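You operate a simulated robot arm through the tools that you are given. There is no shell and no other tool. Be economical: measure what you need, move in short steps, check, and stop when the job is done.

You run a simulated robot arm. Do the job below in one go: nothing can be reset, and whatever is moved stays where it is left.

Task
Clamp the coupler, wipe up the oil stain and set 30 kPa.
Fine: coupler in the tester's cup, clamp shut; green sponge, put back after; switch the tester on last.

Only the result counts: the job must be done as asked and must still hold three seconds after the hand-in. Knocking over, shifting, dropping, spilling or breaking anything else fails it.

Robot
A 5-joint arm with a two-finger parallel gripper, fixed in place. Base frame: the origin is at the foot of the arm, x ahead of it, y to its left, z up. Units: m, rad, N and s.
Its first joint turns from -1.152 to 1.152 rad. The tool tilts only in the upright plane through the base axis and itself; it spins freely about its own axis. Payload 1.57 kg.
Tool frame: the origin (TCP) lies between the finger pads and is the grasp point; the fingertips stand 0.03 m ahead of it; z points along the fingers, y is the line along which they close. The gripper opens to 0.08 m. The fingers are 0.017 m wide and 0.012 m thick; the gripper's body (0.04 by 0.082 m) begins 0.08 m behind the TCP.
Orientation is that of the tool frame in the base frame, as a unit quaternion [x, y, z, w]. With the fingers straight down and closing along the base's y, the tool's x points along the base's -x, its y along +y and its z along -z.

Tools
- The arm moves only by the tool play_rows. Its argument "steps" is a list that holds one entry, the list of rows, each a list of 7 numbers: the finger opening in m, from 0 to 0.08, then the shift along the tool's x, y, z in units of 50 mm (1.0 is 50 mm), then the turn, a rotation vector about the tool's x, y, z in units of 8 degrees (1.0 is 8 degrees). In form: [[[gripper, dx, dy, dz, rx, ry, rz], ...]]. A call has 1 to 8 rows; each row shifts and turns the commanded pose from where the row before left it, along the tool's axes as they then stand. A call with a number of a shift or a turn outside -1 to 1 is refused whole. Each row takes 0.2 s and may step no farther than 0.05 m and 0.15 rad from the row before; otherwise, or with a gripper value out of range, the whole call is refused. A pose out of reach is approached as far as the arm can. The call stops where the force on the tool passes 40 N (or 10 N more than at its start, if that is more) or the arm is blocked; 0.2 s more then pass. The fingers move at their own pace (about 0.153 m/s each) and stop on an object; they squeeze with about 25 N. The grip force told is the motor's: it shows also when the fingers shut on nothing. Time passes only in rows, and 0.2 s behind the last, so rows that do not move let the fingers close. The reply holds the time, the measured pose of the TCP, the force on the tool along the base axes, the opening and the grip force, in the units named above and with some noise, and new pictures: "pictures" is both (left out), scene, wrist or none.
- Cameras (640 x 400 px; columns grow to the right, rows downward): "scene" is fixed at [0.0531, 0.4398, 0.5002]; the picture's right is [-0.26, -0.97, 0.00], its down [-0.76, 0.20, -0.62] and it looks along [0.60, -0.16, -0.79] (base axes); focal length 214 px, centre (320, 200). "wrist" rides on the gripper at [-0.032, 0, -0.078] in the tool frame; the picture's right is [0.00, -1.00, 0.00], its down [0.97, 0.00, -0.24] and it looks along [0.24, 0.00, 0.97] (tool axes); focal length 218 px, centre (320, 200). There is no depth. A picture from a camera that has moved, and an enlarged one, comes with that camera's place and axes in the base frame and with its lens.
- enlarge(camera, box): a new picture of the part [left, top, right, bottom] of that camera's present view, enlarged. It takes no simulated time.
- sign_off(): hands the job in; it is judged then, once.

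Go step by step. Nothing tells you positions but the pictures and the camera data: compare them with the known pose of the tool, close in by small moves and look again before you grip or let go. The budget is 120 turns and 170 pictures, counting those below and the enlarged ones. Unless the task says otherwise, let go and move clear before handing in, and close with one line.

The tools are called after ">>>" as name(argument=value, ...) on one line, values as JSON. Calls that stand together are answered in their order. play_rows: Moves the arm, as the interface text tells. Its arguments: {"type":"object","properties":{"steps":{"type":"array"},"pictures":{"type":"string","enum":["both","scene","wrist","none"]}},"required":["steps"]} The other tools are called the same way: enlarge (camera, box) takes an enlarged picture of a part of a camera's view; sign_off () hands the job in.

At the start:

```text
time_s: 0.0
eef_pos: [0.3713, 0.2547, 0.3513]
ee_rot: [0.0, 1.0, 0.0, 0.0]
contact_force: [0.2, -0.6, 0.1]
opening: 0.0799
finger_force: 0.1
```

scene: 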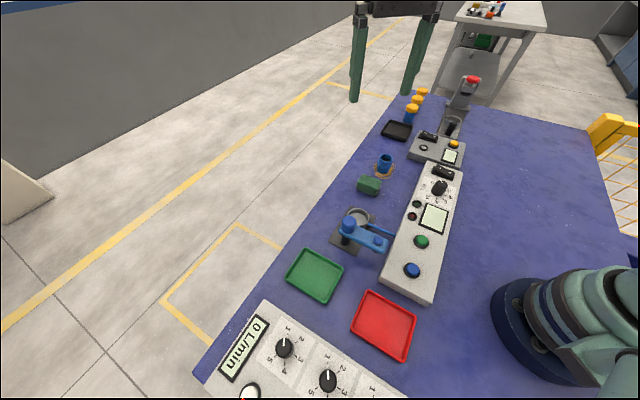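
wrist: 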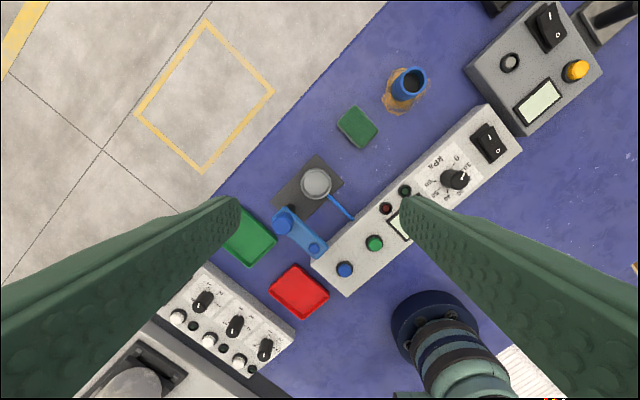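

I see a table with a blue cloth: a clamp device with a cup (blue lever), a panel with knobs and switch, a green sponge, and a blue coupler standing in an oil stain. I'll enlarge both views to understand the details first.

>>> enlarge(camera="scene", box=[320, 80, 480, 180])

>>> enlarge(camera="scene", box=[310, 160, 470, 260])

>>> enlarge(camera="wrist", box=[240, 60, 560, 260])

>>> enlarge(camera="scene", box=[200, 240, 440, 390])

```text
4.00 times, centred on (400, 130) of scene
camera zoom: at [0.0531, 0.4398, 0.5002], right [-0.26, -0.97, 0.0], down [-0.76, 0.2, -0.62], along [0.6, -0.16, -0.79], focal length 858 px, centre (0, 480)
```

zoom: 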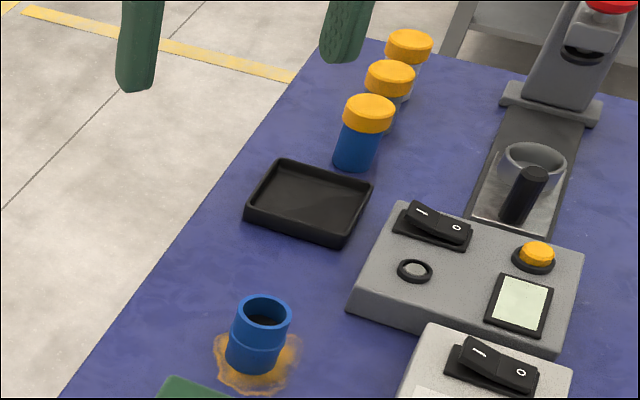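

```text
4.00 times, centred on (390, 210) of scene
camera zoom: at [0.0531, 0.4398, 0.5002], right [-0.26, -0.97, 0.0], down [-0.76, 0.2, -0.62], along [0.6, -0.16, -0.79], focal length 858 px, centre (40, 160)
```

zoom: 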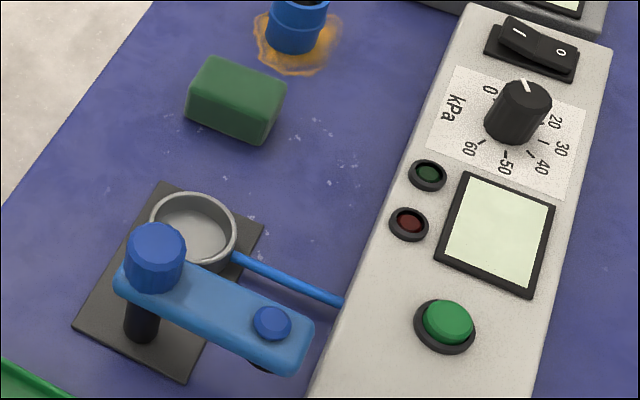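

```text
2.00 times, centred on (400, 160) of wrist
camera zoom: at [0.4026, 0.2542, 0.4298], right [0.0, -1.0, 0.0], down [-0.97, 0.0, 0.24], along [-0.24, 0.0, -0.97], focal length 436 px, centre (160, 280)
```

zoom: 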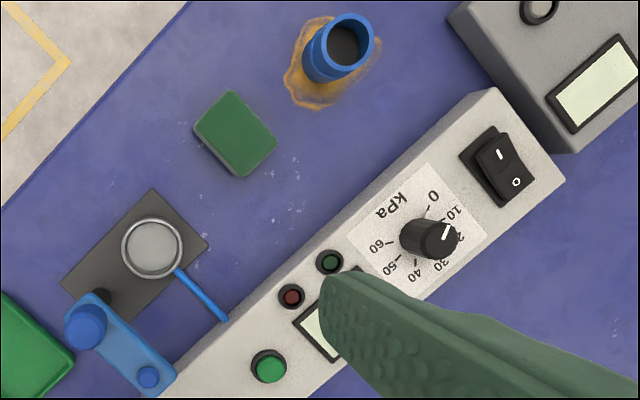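

```text
2.67 times, centred on (320, 315) of scene
camera zoom: at [0.0531, 0.4398, 0.5002], right [-0.26, -0.97, 0.0], down [-0.76, 0.2, -0.62], along [0.6, -0.16, -0.79], focal length 572 px, centre (320, -107)
```

zoom: 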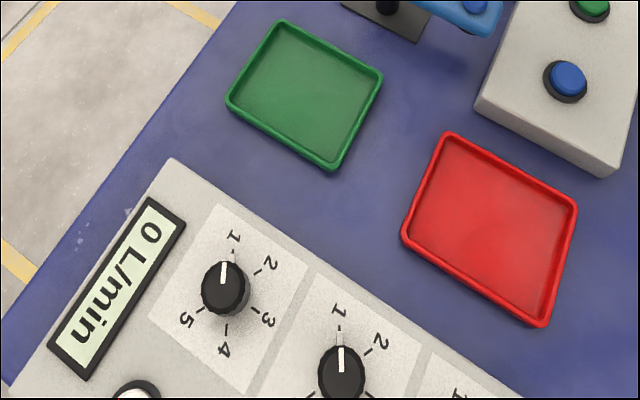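

By triangulating both views, the table top lies near z≈0 (not -0.6), the coupler near (0.50, 0.10), the cup near (0.33, 0.26), the sponge near (0.44, 0.18) and the clamp post near (0.28, 0.31). I'll move above the coupler to look closer.

>>> play_rows(steps=[[[0.08, -0.5, -0.6, 0.6, 0, 0, 0], [0.08, -0.5, -0.6, 0.6, 0, 0, 0], [0.08, -0.5, -0.6, 0.6, 0, 0, 0], [0.08, -0.5, -0.6, 0.6, 0, 0, 0], [0.08, -0.5, -0.6, 0.6, 0, 0, 0]]])

```text
time_s: 1.2
eef_pos: [0.4967, 0.1078, 0.1993]
ee_rot: [0.0, 1.0, 0.0, 0.0]
contact_force: [0.2, 1.1, 0.5]
opening: 0.08
finger_force: 0.2
camera wrist: at [0.5273, 0.1079, 0.2778], right [0.0, -1.0, 0.0], down [-0.97, 0.0, 0.24], along [-0.24, 0.0, -0.97], focal length 218 px, centre (320, 200)
```

scene: 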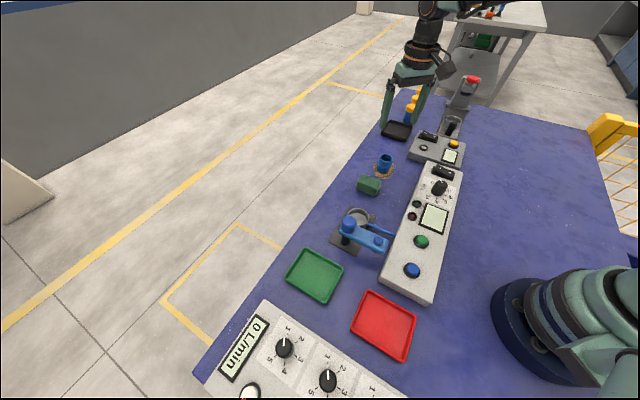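
wrist: 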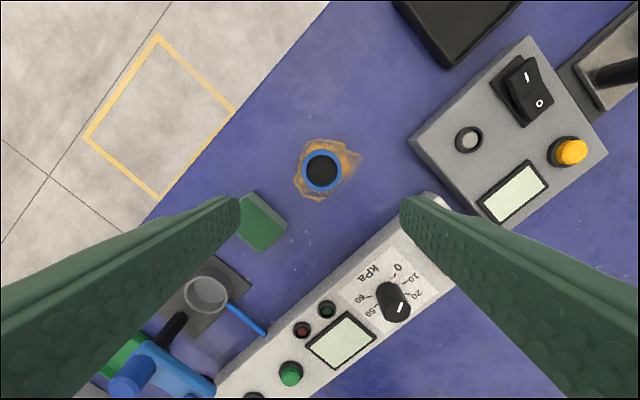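

The coupler looks to be at about (0.503, 0.106) with a diameter of 0.04. I'll center over it and descend partway to check again.

>>> play_rows(steps=[[[0.08, -0.12, -0.04, 0.9, 0, 0, 0], [0.08, 0, 0, 0.7, 0, 0, 0]]])

>>> enlarge(camera="scene", box=[340, 120, 440, 182])

```text
time_s: 1.8
eef_pos: [0.5002, 0.106, 0.1224]
ee_rot: [0.0, 1.0, 0.0, 0.0]
contact_force: [-0.4, 1.1, -0.6]
opening: 0.0799
finger_force: 0.0
camera wrist: at [0.5318, 0.1055, 0.1999], right [0.0, -1.0, 0.0], down [-0.97, 0.0, 0.24], along [-0.24, 0.0, -0.97], focal length 218 px, centre (320, 200)
```

scene: 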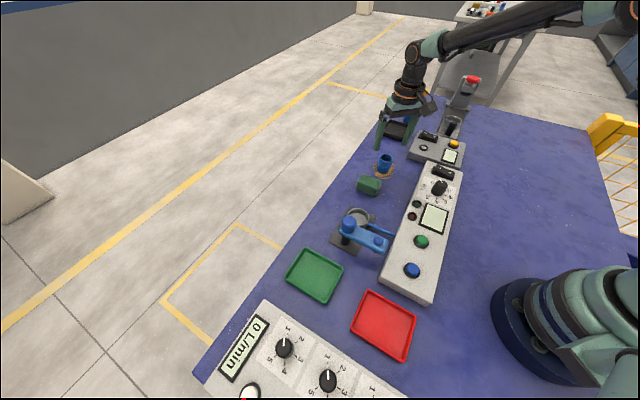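
wrist: 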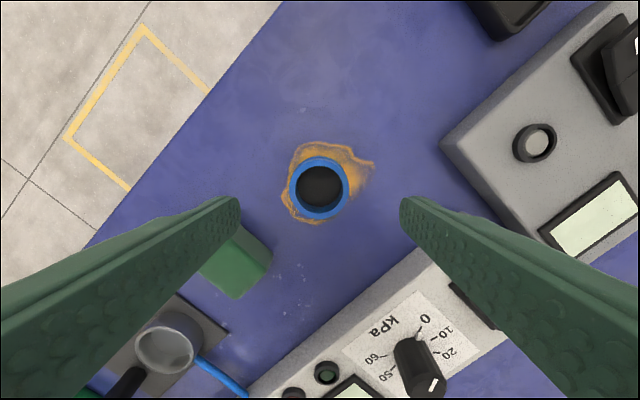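

```text
6.40 times, centred on (390, 151) of scene
camera zoom: at [0.0531, 0.4398, 0.5002], right [-0.26, -0.97, 0.0], down [-0.76, 0.2, -0.62], along [0.6, -0.16, -0.79], focal length 1373 px, centre (-128, 514)
```

zoom: 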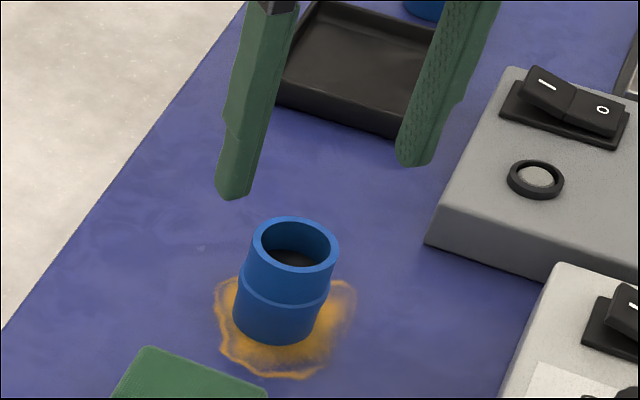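

The coupler is centred in y, with about 4 mm to go in x. I'll descend to TCP z≈0.06, grip its upper half and stay off the table.

>>> play_rows(steps=[[[0.08, -0.08, 0, 0.7, 0, 0, 0], [0.08, 0, 0, 0.55, 0, 0, 0], [0.08, 0, 0, 0, 0, 0, 0]]], pictures="both")

>>> enlarge(camera="scene", box=[340, 120, 440, 182])

```text
time_s: 2.6
eef_pos: [0.5048, 0.1038, 0.0596]
ee_rot: [0.0, 1.0, 0.0, 0.0]
contact_force: [-0.4, 0.2, -0.5]
opening: 0.0798
finger_force: 0.1
camera wrist: at [0.537, 0.1036, 0.1371], right [0.0, -1.0, 0.0], down [-0.97, 0.0, 0.24], along [-0.24, 0.0, -0.97], focal length 218 px, centre (320, 200)
```

scene: 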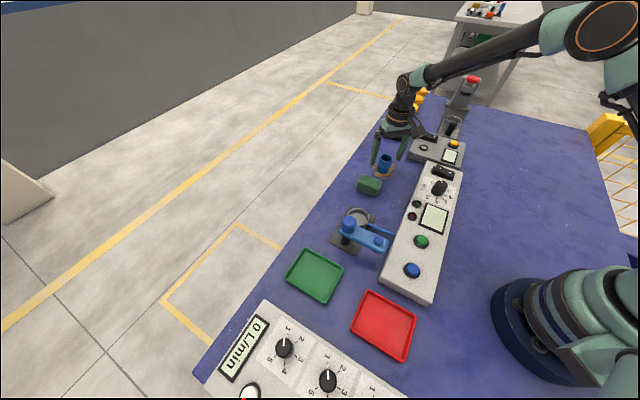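
wrist: 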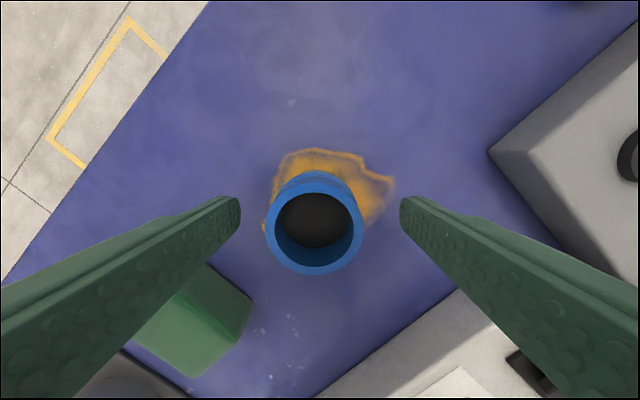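

```text
6.40 times, centred on (390, 151) of scene
camera zoom: at [0.0531, 0.4398, 0.5002], right [-0.26, -0.97, 0.0], down [-0.76, 0.2, -0.62], along [0.6, -0.16, -0.79], focal length 1373 px, centre (-128, 514)
```

zoom: 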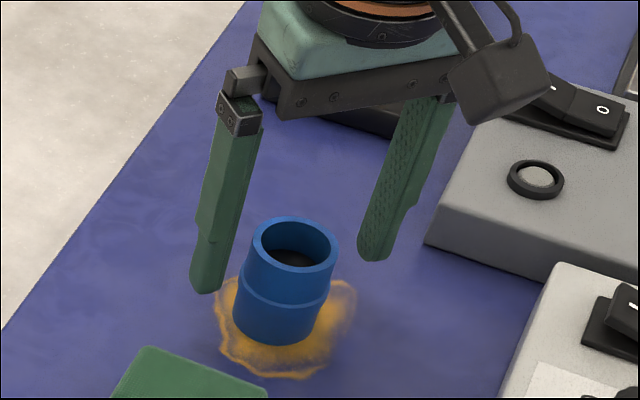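

The fingers straddle the coupler with the tips at its mid-height. I'll close and lift a little.

>>> play_rows(steps=[[[0.0, 0, 0, 0, 0, 0, 0], [0.0, 0, 0, 0, 0, 0, 0], [0.0, 0, 0, 0, 0, 0, 0], [0.0, 0, 0, -0.4, 0, 0, 0], [0.0, 0, 0, -0.6, 0, 0, 0]]])

>>> enlarge(camera="scene", box=[340, 120, 440, 182])

```text
time_s: 3.8
eef_pos: [0.506, 0.1045, 0.1092]
ee_rot: [0.0, 1.0, 0.0, -0.001]
contact_force: [0.5, -0.3, -1.4]
opening: 0.0396
finger_force: 25.2
camera wrist: at [0.5382, 0.1032, 0.1869], right [0.0, -1.0, 0.0], down [-0.97, 0.0, 0.24], along [-0.24, 0.0, -0.97], focal length 218 px, centre (320, 200)
```

scene: 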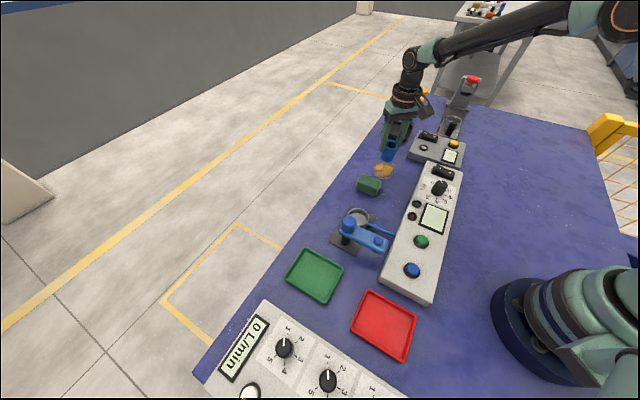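
wrist: 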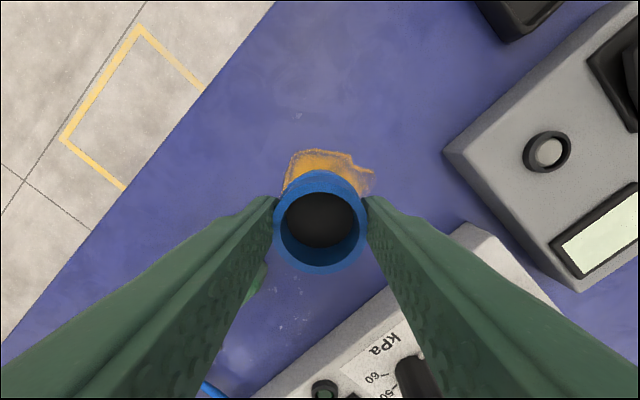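

```text
6.40 times, centred on (390, 151) of scene
camera zoom: at [0.0531, 0.4398, 0.5002], right [-0.26, -0.97, 0.0], down [-0.76, 0.2, -0.62], along [0.6, -0.16, -0.79], focal length 1373 px, centre (-128, 514)
```

zoom: 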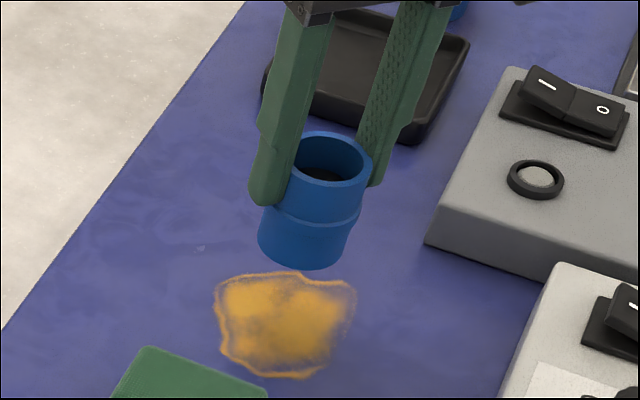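

The coupler is held firmly and the stain is exposed. Three views put the cup rim near (0.335, 0.261, 0.025), so I'll raise and carry the coupler above it.

>>> play_rows(steps=[[[0.0, 0, 0, -0.9, 0, 0, 0], [0.0, 0.58, 0.52, -0.12, 0, 0, 0], [0.0, 0.58, 0.52, -0.12, 0, 0, 0], [0.0, 0.58, 0.52, -0.12, 0, 0, 0], [0.0, 0.58, 0.52, -0.12, 0, 0, 0], [0.0, 0.58, 0.52, -0.12, 0, 0, 0], [0.0, 0.52, 0.53, -0.1, 0, 0, 0], [0, 0, 0, 0, 0, 0, 0]]])

>>> enlarge(camera="scene", box=[300, 150, 428, 230])

>>> enlarge(camera="scene", box=[310, 190, 420, 259])

```text
time_s: 5.6
eef_pos: [0.3352, 0.2579, 0.1905]
ee_rot: [0.0, 1.0, 0.0, 0.0]
contact_force: [-0.3, -0.7, -1.2]
opening: 0.0393
finger_force: 25.0
camera wrist: at [0.3667, 0.2575, 0.2686], right [0.0, -1.0, 0.0], down [-0.97, 0.0, 0.24], along [-0.24, 0.0, -0.97], focal length 218 px, centre (320, 200)
```

scene: 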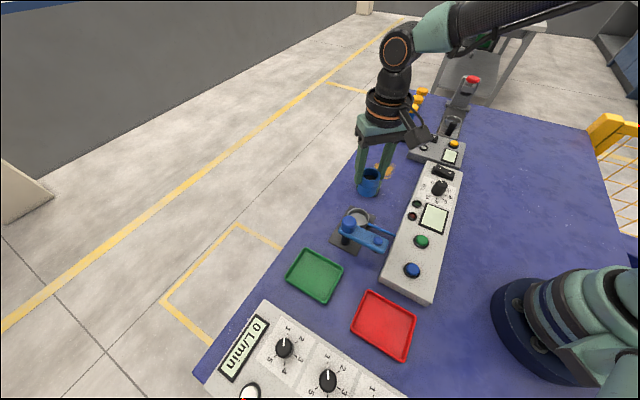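
wrist: 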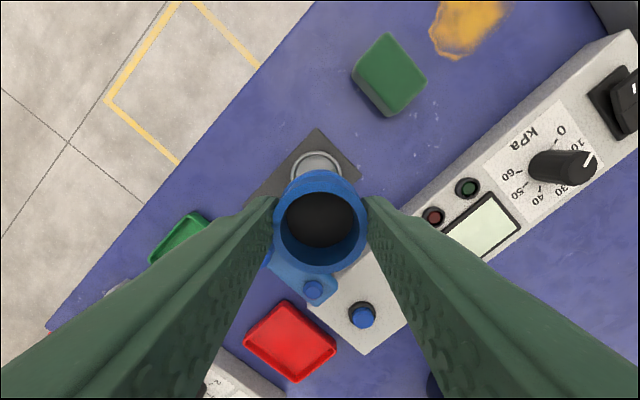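

```text
5.00 times, centred on (364, 190) of scene
camera zoom: at [0.053, 0.4398, 0.5002], right [-0.26, -0.97, 0.0], down [-0.76, 0.2, -0.62], along [0.6, -0.16, -0.79], focal length 1072 px, centre (100, 250)
```

zoom: 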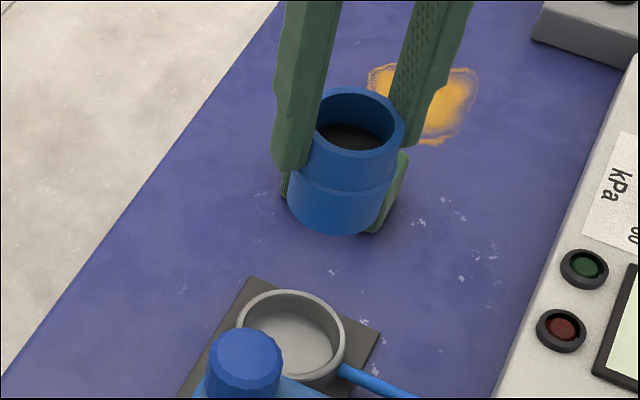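

```text
5.80 times, centred on (365, 224) of scene
camera zoom: at [0.053, 0.4398, 0.5002], right [-0.26, -0.97, 0.0], down [-0.76, 0.2, -0.62], along [0.6, -0.16, -0.79], focal length 1243 px, centre (59, 58)
```

zoom: 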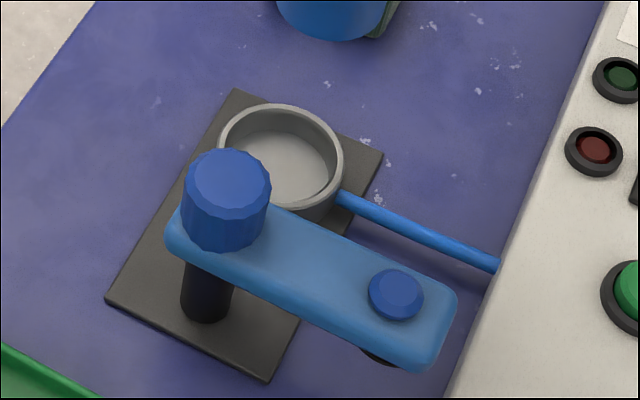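

The cup is confirmed at about (0.335, 0.261) and the coupler bottom hangs ~57 mm below the TCP. I'll shift 3 mm in y and lower to just above the rim, then check.

>>> play_rows(steps=[[[0.0, 0, 0.07, 0.6, 0, 0, 0], [0.0, 0, 0, 0.8, 0, 0, 0], [0.0, 0, 0, 0.6, 0, 0, 0], [0.0, 0, 0, 0, 0, 0, 0]]])

>>> enlarge(camera="scene", box=[310, 180, 406, 240])

>>> enlarge(camera="wrist", box=[240, 130, 400, 230])

```text
time_s: 6.6
eef_pos: [0.3356, 0.262, 0.0895]
ee_rot: [0.0, 1.0, 0.0, 0.0]
contact_force: [-0.4, 0.6, 0.6]
opening: 0.0395
finger_force: 24.9
camera wrist: at [0.3678, 0.2626, 0.1679], right [0.0, -1.0, 0.0], down [-0.97, 0.0, 0.24], along [-0.24, 0.0, -0.97], focal length 218 px, centre (320, 200)
```

scene: 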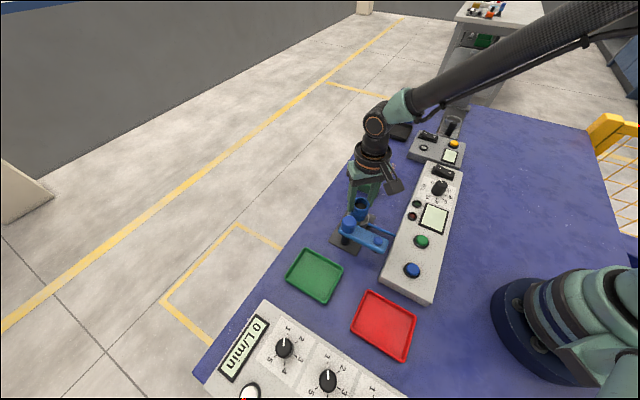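
wrist: 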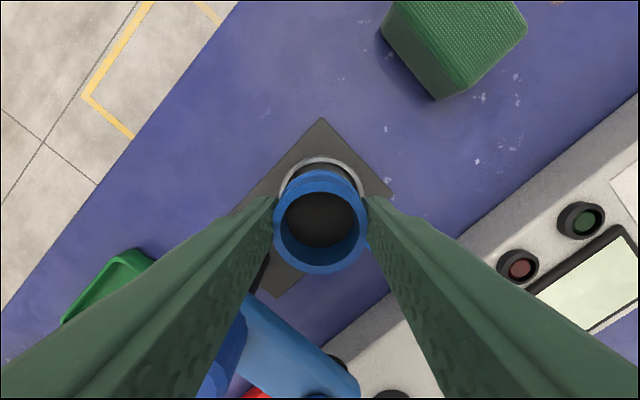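

```text
6.67 times, centred on (358, 210) of scene
camera zoom: at [0.0531, 0.4398, 0.5002], right [-0.26, -0.97, 0.0], down [-0.76, 0.2, -0.62], along [0.6, -0.16, -0.79], focal length 1430 px, centre (67, 133)
```

zoom: 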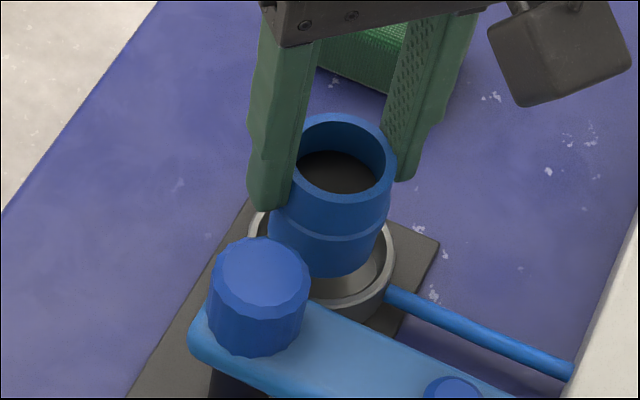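

```text
4.00 times, centred on (320, 180) of wrist
camera zoom: at [0.3678, 0.2626, 0.1679], right [0.0, -1.0, 0.0], down [-0.97, 0.0, 0.24], along [-0.24, 0.0, -0.97], focal length 873 px, centre (320, 280)
```

zoom: 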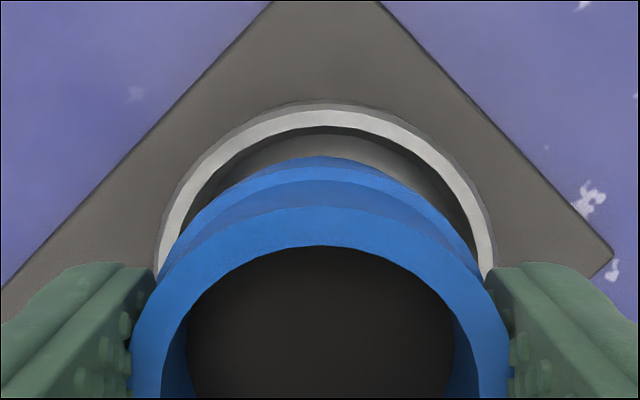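

The coupler is within ~2 mm of the cup axis. I'll nudge x by 1.5 mm and lower gently until it seats.

>>> play_rows(steps=[[[0.0, 0.03, -0.01, 0.1, 0, 0, 0], [0.0, 0, 0, 0.1, 0, 0, 0], [0.0, 0, 0, 0.1, 0, 0, 0], [0.0, 0, 0, 0.05, 0, 0, 0]]], pictures="none")

>>> enlarge(camera="scene", box=[310, 180, 406, 240])

```text
time_s: 7.6
eef_pos: [0.3333, 0.262, 0.0715]
ee_rot: [0.001, 1.0, 0.0, 0.0]
contact_force: [0.1, 0.1, -0.5]
opening: 0.0397
finger_force: 24.8
```

```text
6.67 times, centred on (358, 210) of scene
camera zoom: at [0.0531, 0.4398, 0.5002], right [-0.26, -0.97, 0.0], down [-0.76, 0.2, -0.62], along [0.6, -0.16, -0.79], focal length 1430 px, centre (67, 133)
```

zoom: 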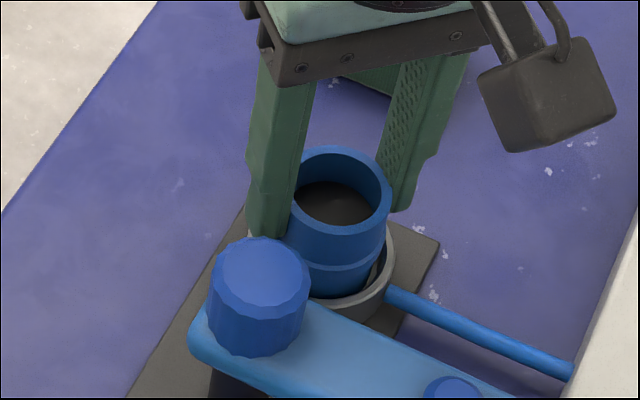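

It's inside the rim without contact. Continue down in small steps until I feel the floor.

>>> play_rows(steps=[[[0.0, 0, 0, 0.05, 0, 0, 0], [0.0, 0, 0, 0.05, 0, 0, 0], [0.0, 0, 0, 0.05, 0, 0, 0]]], pictures="none")

>>> enlarge(camera="scene", box=[310, 180, 406, 240])

```text
time_s: 8.4
eef_pos: [0.3345, 0.2625, 0.0652]
ee_rot: [0.0, 1.0, 0.0, 0.001]
contact_force: [-2.6, -5.5, 19.0]
opening: 0.0397
finger_force: 25.2
```

```text
6.67 times, centred on (358, 210) of scene
camera zoom: at [0.053, 0.4398, 0.5003], right [-0.26, -0.97, 0.0], down [-0.76, 0.2, -0.62], along [0.6, -0.16, -0.79], focal length 1430 px, centre (67, 133)
```

zoom: 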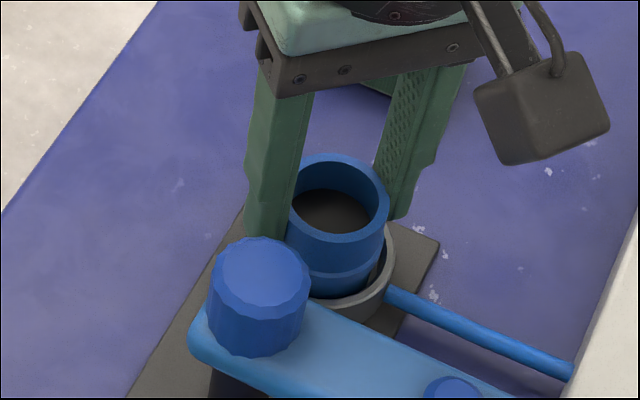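

Contact at the expected depth (19 N), so the coupler rests on the cup floor. I'll ease up slightly, open, and look before rising.

>>> play_rows(steps=[[[0.0, 0, 0, -0.03, 0, 0, 0], [0.06, 0, 0, 0, 0, 0, 0], [0.06, 0, 0, 0, 0, 0, 0], [0.06, 0, 0, -0.5, 0, 0, 0], [0.06, 0, 0, -1, 0, 0, 0], [0.06, 0, 0, -1, 0, 0, 0], [0.06, 0, 0, 0, 0, 0, 0]]])

>>> enlarge(camera="scene", box=[310, 180, 406, 240])

>>> enlarge(camera="wrist", box=[160, 130, 480, 330])

```text
time_s: 10.0
eef_pos: [0.3308, 0.2599, 0.1894]
ee_rot: [0.0, 1.0, 0.0, 0.0]
contact_force: [0.3, 0.2, 0.5]
opening: 0.0599
finger_force: 0.1
camera wrist: at [0.3627, 0.2599, 0.2686], right [0.0, -1.0, 0.0], down [-0.97, 0.0, 0.24], along [-0.24, 0.0, -0.97], focal length 218 px, centre (320, 200)
```

scene: 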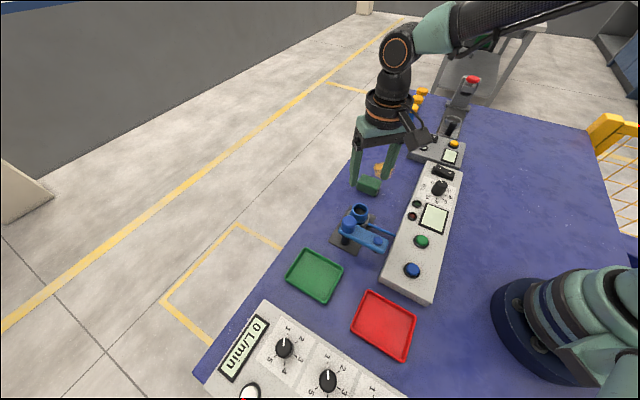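
wrist: 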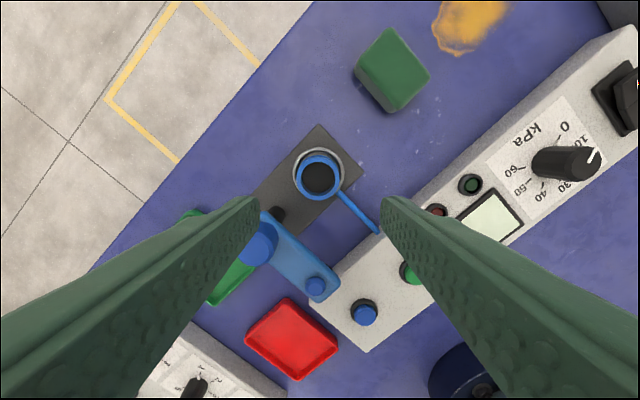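

```text
6.67 times, centred on (358, 210) of scene
camera zoom: at [0.053, 0.4398, 0.5002], right [-0.26, -0.97, 0.0], down [-0.76, 0.2, -0.62], along [0.6, -0.16, -0.79], focal length 1430 px, centre (67, 133)
```

zoom: 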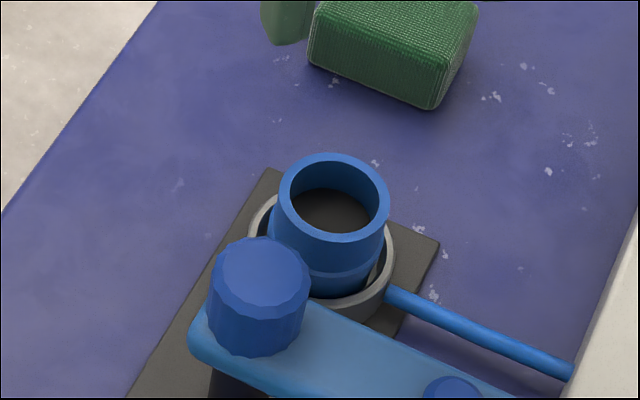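

```text
2.00 times, centred on (320, 230) of wrist
camera zoom: at [0.3627, 0.2599, 0.2686], right [0.0, -1.0, 0.0], down [-0.97, 0.0, 0.24], along [-0.24, 0.0, -0.97], focal length 436 px, centre (320, 140)
```

zoom: 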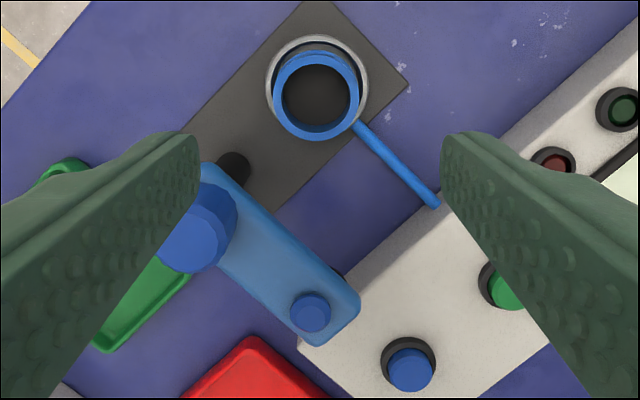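

The coupler sits in the cup and is released. The clamp arm pivots at about (0.283, 0.312) and points at about -137°, so it needs a swing of ~+92° over the cup. I'll move the closed fingers to its trailing side and check the clearance.

>>> play_rows(steps=[[[0.0, 0.77, 0.345, 0, 0, 0, 0], [0.0, 0.77, 0.345, 0, 0, 0, 0], [0.0, 0.77, 0.345, 0, 0, 0, 0], [0.0, 0, 0, 0.8, 0, 0, 0], [0.0, 0, 0, 0.5, 0, 0, 0], [0.0, 0, 0, 0, 0, 0, 0]]])

>>> enlarge(camera="scene", box=[310, 190, 422, 260])

```text
time_s: 11.4
eef_pos: [0.2164, 0.3143, 0.1271]
ee_rot: [0.0, 1.0, -0.001, 0.0]
contact_force: [0.0, -0.1, 0.2]
opening: 0.0
finger_force: 21.5
camera wrist: at [0.2486, 0.3135, 0.2051], right [0.0, -1.0, 0.0], down [-0.97, 0.0, 0.24], along [-0.24, 0.0, -0.97], focal length 218 px, centre (320, 200)
```

scene: 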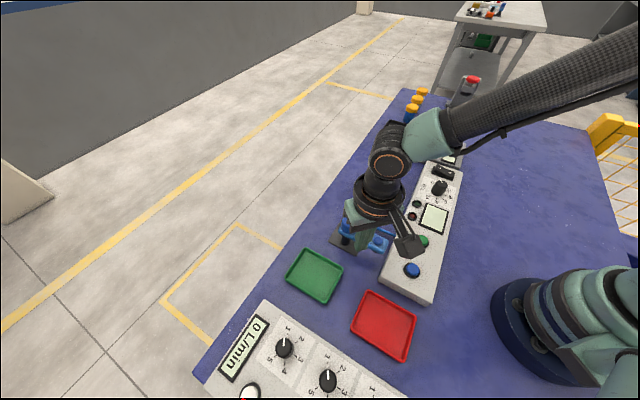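
wrist: 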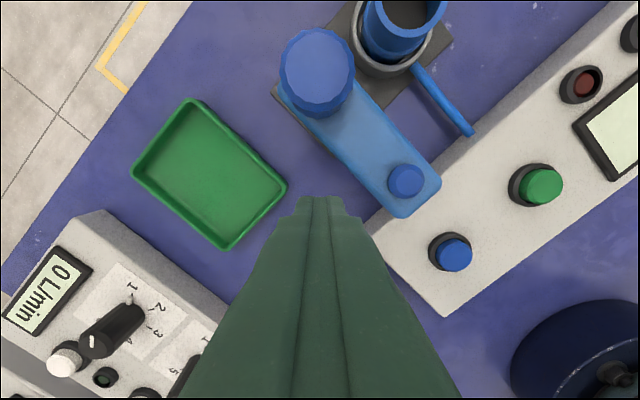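

```text
5.71 times, centred on (366, 225) of scene
camera zoom: at [0.053, 0.4398, 0.5002], right [-0.26, -0.97, 0.0], down [-0.76, 0.2, -0.62], along [0.6, -0.16, -0.79], focal length 1226 px, centre (57, 57)
```

zoom: 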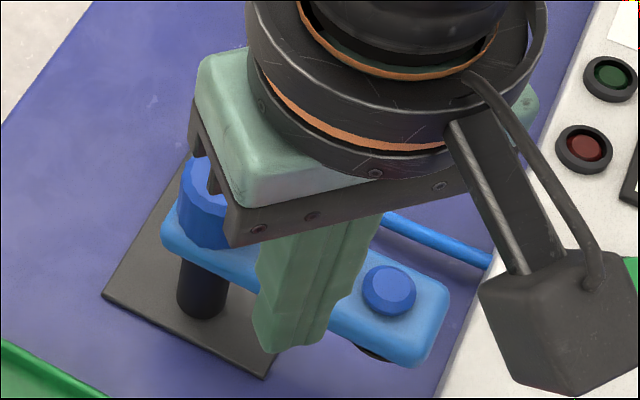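

The view confirms the geometry. I'll descend so the fingertips are at arm height and sweep along the arc, checking halfway.

>>> play_rows(steps=[[[0.0, 0, 0, 0.74, 0, 0, 0], [0.0, 0, 0, 0, 0, 0, 0], [0.0, -0.22, -0.32, 0, 0, 0, 0], [0.0, -0.07, -0.16, 0, 0, 0, 0], [0.0, -0.07, -0.16, 0, 0, 0, 0], [0.0, -0.13, -0.144, 0, 0, 0, 0], [0.0, -0.13, -0.144, 0, 0, 0, 0]]])

>>> enlarge(camera="scene", box=[310, 190, 422, 260])

```text
time_s: 13.0
eef_pos: [0.2486, 0.2672, 0.0873]
ee_rot: [0.0, 1.0, 0.0, 0.0]
contact_force: [-0.1, 0.7, -0.2]
opening: 0.0001
finger_force: 21.2
camera wrist: at [0.2808, 0.2672, 0.1665], right [0.0, -1.0, 0.0], down [-0.97, 0.0, 0.24], along [-0.24, 0.0, -0.97], focal length 218 px, centre (320, 200)
```

scene: 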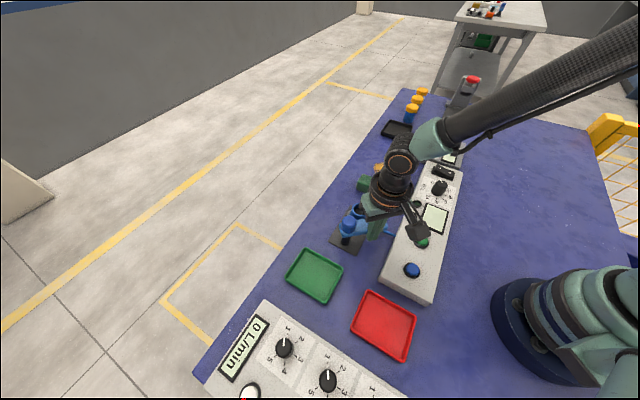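
wrist: 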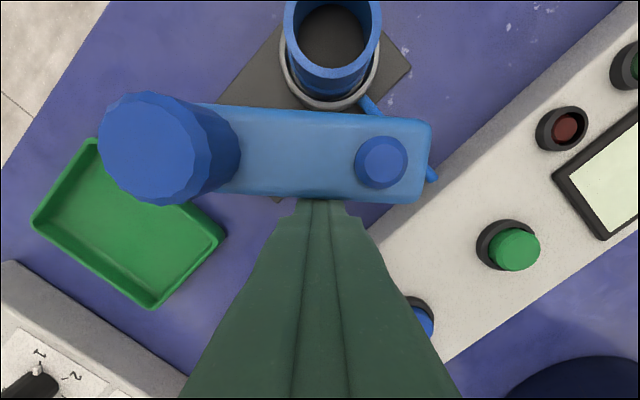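

```text
5.71 times, centred on (366, 225) of scene
camera zoom: at [0.053, 0.4398, 0.5002], right [-0.26, -0.97, 0.0], down [-0.76, 0.2, -0.62], along [0.6, -0.16, -0.79], focal length 1226 px, centre (57, 57)
```

zoom: 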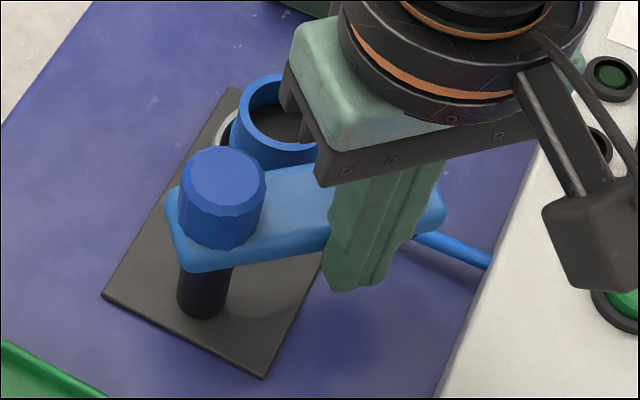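

The arm swings freely and is now roughly halfway. Continue the arc to the cup.

>>> play_rows(steps=[[[0.0, -0.17, -0.09, 0, 0, 0, 0], [0.0, -0.17, -0.09, 0, 0, 0, 0], [0.0, -0.19, -0.026, 0, 0, 0, 0], [0.0, -0.19, -0.026, 0, 0, 0, 0], [0.0, -0.12, 0.02, 0, 0, 0, 0], [0.0, -0.12, 0.02, 0, 0, 0, 0]]])

>>> enlarge(camera="scene", box=[310, 180, 422, 250])

```text
time_s: 14.4
eef_pos: [0.2939, 0.257, 0.0882]
ee_rot: [-0.002, 1.0, -0.004, -0.004]
contact_force: [-23.3, -2.9, 10.3]
opening: 0.0
finger_force: 21.5
camera wrist: at [0.3264, 0.2572, 0.1661], right [0.0, -1.0, 0.01], down [-0.97, 0.0, 0.25], along [-0.25, -0.01, -0.97], focal length 218 px, centre (320, 200)
```

scene: 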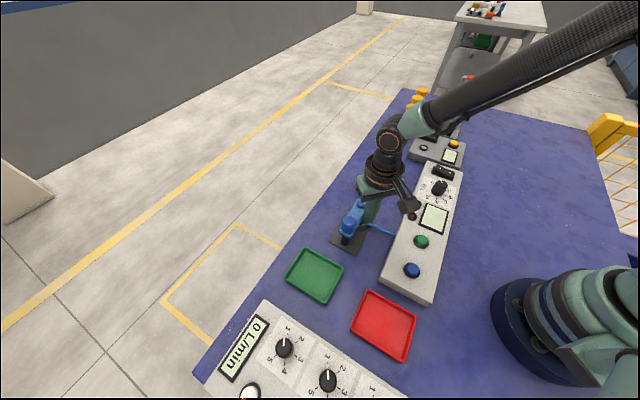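
wrist: 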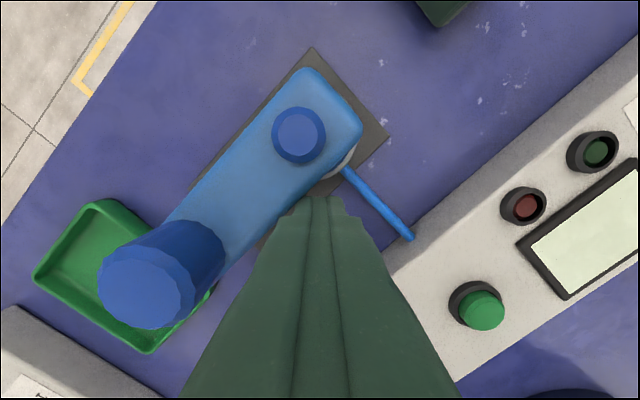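

```text
5.71 times, centred on (366, 215) of scene
camera zoom: at [0.053, 0.4398, 0.5003], right [-0.26, -0.97, 0.0], down [-0.76, 0.2, -0.62], along [0.6, -0.16, -0.79], focal length 1226 px, centre (57, 114)
```

zoom: 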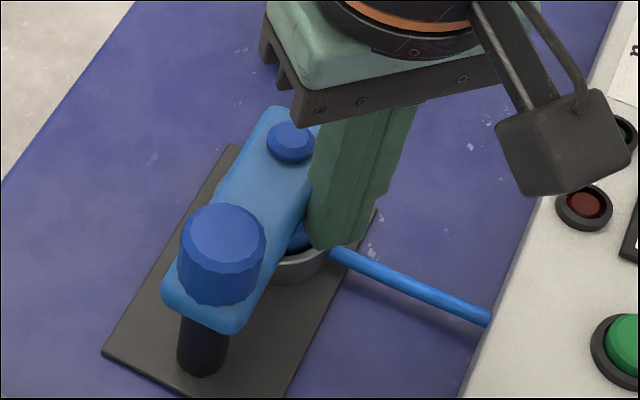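

Contact rose to 23 N with the arm over the cup, likely its closed stop. I'll back off, rise, and check whether it stays.

>>> play_rows(steps=[[[0.0, 0.3, -0.2, 0, 0, 0, 0], [0.0, 0.1, -0.1, -0.6, 0, 0, 0], [0.0, 0, 0, -1, 0, 0, 0], [0.0, 0.4, 0, -0.6, 0, 0, 0], [0.0, 0, 0, 0, 0, 0, 0]]])

>>> enlarge(camera="scene", box=[310, 180, 422, 250])

>>> enlarge(camera="wrist", box=[160, 60, 480, 260])

```text
time_s: 15.6
eef_pos: [0.2559, 0.2427, 0.2027]
ee_rot: [0.0, 1.0, 0.0, 0.001]
contact_force: [-0.8, 0.0, 0.5]
opening: 0.0
finger_force: 21.1
camera wrist: at [0.2885, 0.2421, 0.2801], right [0.0, -1.0, 0.0], down [-0.97, 0.0, 0.24], along [-0.24, 0.0, -0.97], focal length 218 px, centre (320, 200)
```

scene: 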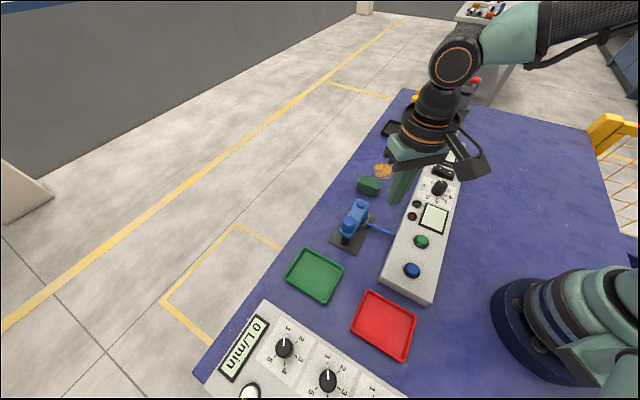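
wrist: 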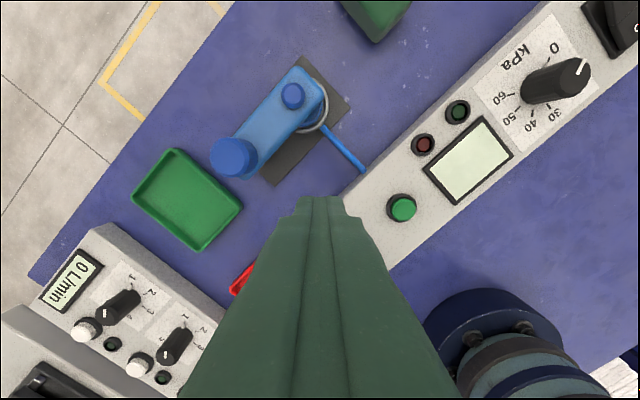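

```text
5.71 times, centred on (366, 215) of scene
camera zoom: at [0.053, 0.4398, 0.5002], right [-0.26, -0.97, 0.0], down [-0.76, 0.2, -0.62], along [0.6, -0.16, -0.79], focal length 1226 px, centre (57, 114)
```

zoom: 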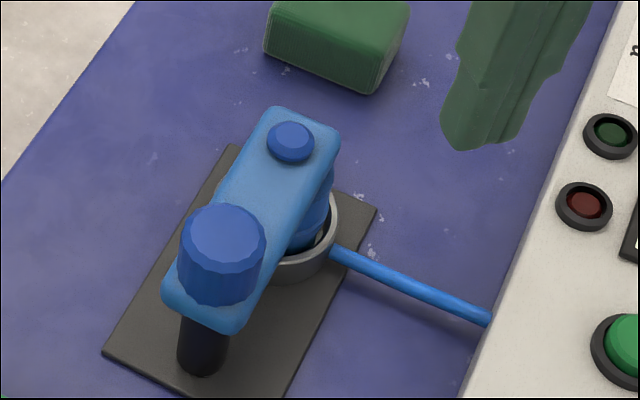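

```text
2.00 times, centred on (320, 160) of wrist
camera zoom: at [0.2885, 0.2421, 0.2801], right [0.0, -1.0, 0.0], down [-0.97, 0.0, 0.24], along [-0.24, 0.0, -0.97], focal length 436 px, centre (320, 280)
```

zoom: 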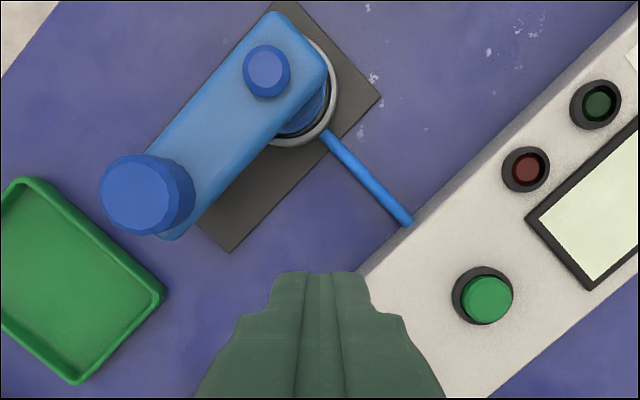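

The clamp arm stays closed over the cup, centred on the coupler. Now I'll open the gripper and move above the sponge.

>>> play_rows(steps=[[[0.08, -0.93, -0.32, 0, 0, 0, 0], [0.08, -0.93, -0.32, 0, 0, 0, 0], [0.08, -0.93, -0.32, 0, 0, 0, 0], [0.08, -0.93, -0.32, 0, 0, 0, 0], [0.08, 0, 0, 0, 0, 0, 0]]])

>>> enlarge(camera="wrist", box=[240, 100, 400, 200])

>>> enlarge(camera="scene", box=[340, 150, 420, 200])

```text
time_s: 16.8
eef_pos: [0.4447, 0.1802, 0.2019]
ee_rot: [0.0, 1.0, 0.001, 0.0]
contact_force: [-0.9, 0.0, 0.1]
opening: 0.0799
finger_force: 0.0
camera wrist: at [0.4756, 0.1798, 0.2801], right [0.0, -1.0, 0.0], down [-0.97, 0.0, 0.24], along [-0.24, 0.0, -0.97], focal length 218 px, centre (320, 200)
```

scene: 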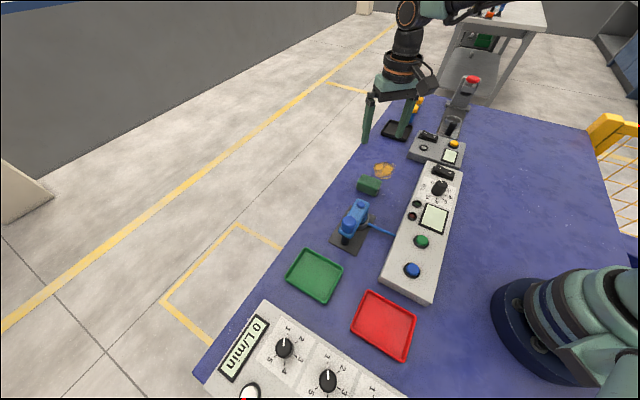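
wrist: 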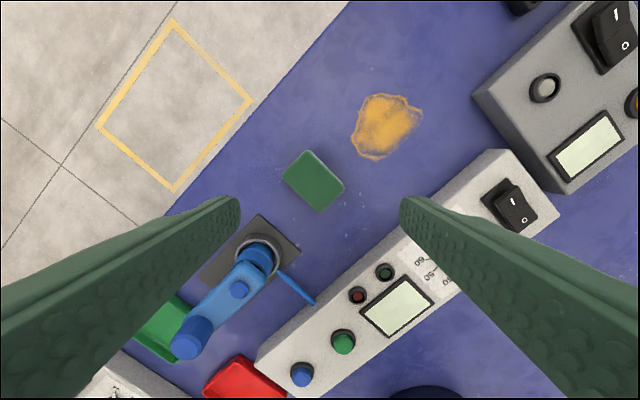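

```text
4.00 times, centred on (320, 150) of wrist
camera zoom: at [0.4756, 0.1798, 0.2801], right [0.0, -1.0, 0.0], down [-0.97, 0.0, 0.24], along [-0.24, 0.0, -0.97], focal length 873 px, centre (320, 400)
```

zoom: 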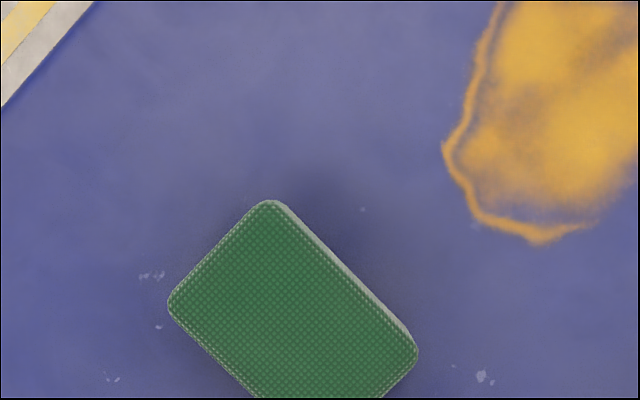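

```text
8.00 times, centred on (380, 175) of scene
camera zoom: at [0.0531, 0.4398, 0.5002], right [-0.26, -0.97, 0.0], down [-0.76, 0.2, -0.62], along [0.6, -0.16, -0.79], focal length 1716 px, centre (-160, 400)
```

zoom: 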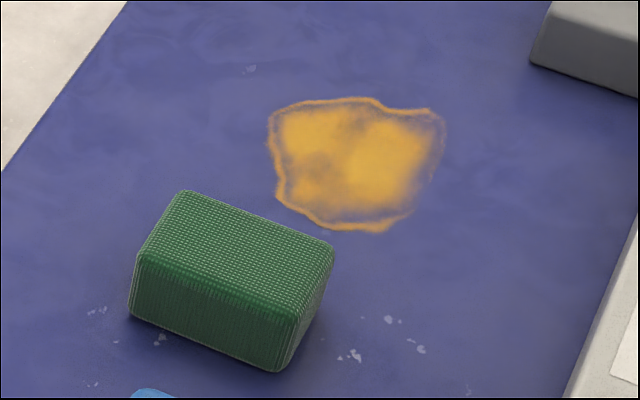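

The sponge sits at about (0.435, 0.187), 0.043×0.060 m, with its short axis at ~135°. I'll spin the tool -45° about its z so the fingers close across the short side, and go down to z≈0.12.

>>> play_rows(steps=[[[0.08, 0.19, 0.14, 0, 0, 0, 0], [0.08, 0, 0, 0.3, 0, 0, -0.95], [0.08, 0, 0, 0.3, 0, 0, -0.95], [0.08, 0, 0, 0.3, 0, 0, -0.95], [0.08, 0, 0, 0.3, 0, 0, -0.95], [0.08, 0, 0, 0.3, 0, 0, -0.95], [0.08, 0, 0, 0.2, 0, 0, -0.95], [0.08, 0, 0, 0, 0, 0, 0]]])

```text
time_s: 18.6
eef_pos: [0.4333, 0.1841, 0.1121]
ee_rot: [-0.388, 0.922, 0.0, 0.0]
contact_force: [-0.1, -1.1, 0.1]
opening: 0.08
finger_force: 0.1
camera wrist: at [0.4558, 0.2081, 0.1917], right [0.72, -0.7, 0.0], down [-0.68, -0.69, 0.24], along [-0.17, -0.17, -0.97], focal length 218 px, centre (320, 200)
```

scene: 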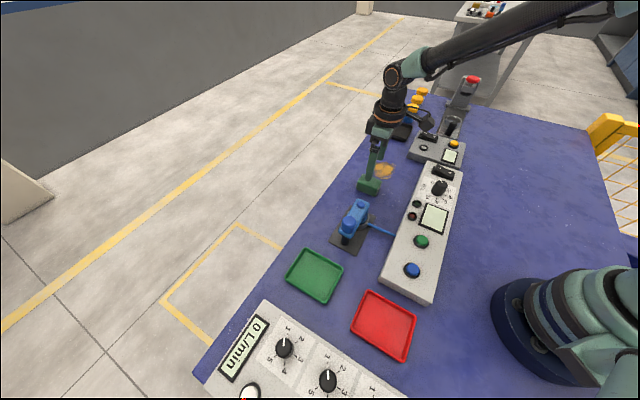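
wrist: 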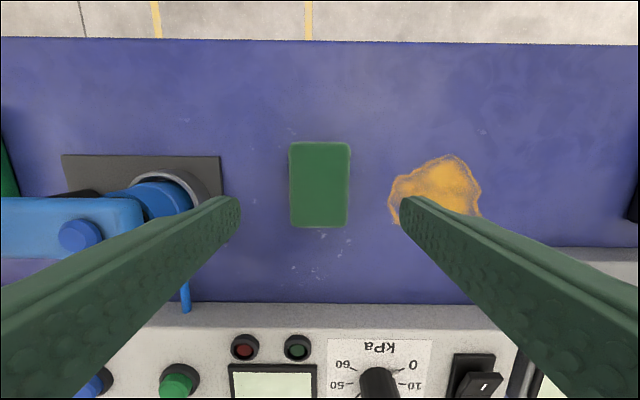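

Alignment is good; a 5 mm shift along the tool's -x centres it. I'll descend to TCP z≈0.043 and check force and view before closing.

>>> play_rows(steps=[[[0.07, -0.1, 0.02, 0.4, 0, 0, 0], [0.07, 0, 0, 0.6, 0, 0, 0], [0.07, 0, 0, 0.38, 0, 0, 0], [0.07, 0, 0, 0, 0, 0, 0]]])

>>> enlarge(camera="scene", box=[330, 150, 426, 210])

```text
time_s: 19.6
eef_pos: [0.4367, 0.1861, 0.0441]
ee_rot: [-0.387, 0.922, 0.001, 0.0]
contact_force: [0.6, -0.7, -0.1]
opening: 0.07
finger_force: 0.1
camera wrist: at [0.4593, 0.21, 0.1227], right [0.71, -0.7, 0.0], down [-0.68, -0.69, 0.24], along [-0.17, -0.17, -0.97], focal length 218 px, centre (320, 200)
```

scene: 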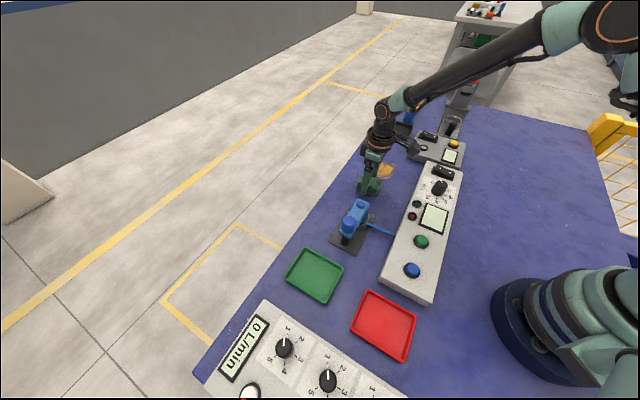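
wrist: 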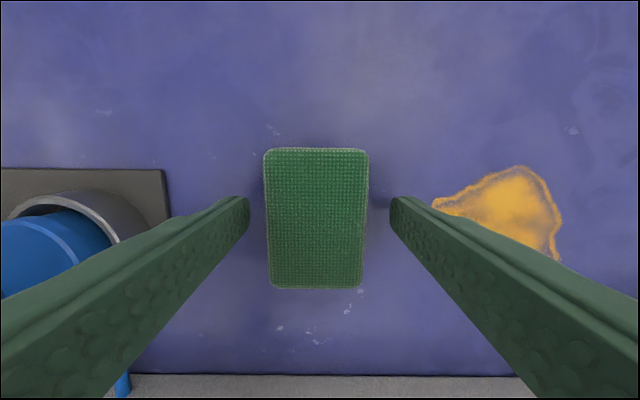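

```text
6.67 times, centred on (378, 180) of scene
camera zoom: at [0.0531, 0.4398, 0.5002], right [-0.26, -0.97, 0.0], down [-0.76, 0.2, -0.62], along [0.6, -0.16, -0.79], focal length 1430 px, centre (-67, 333)
```

zoom: 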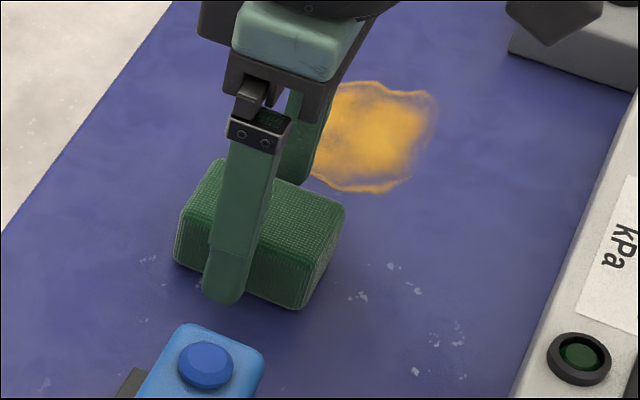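

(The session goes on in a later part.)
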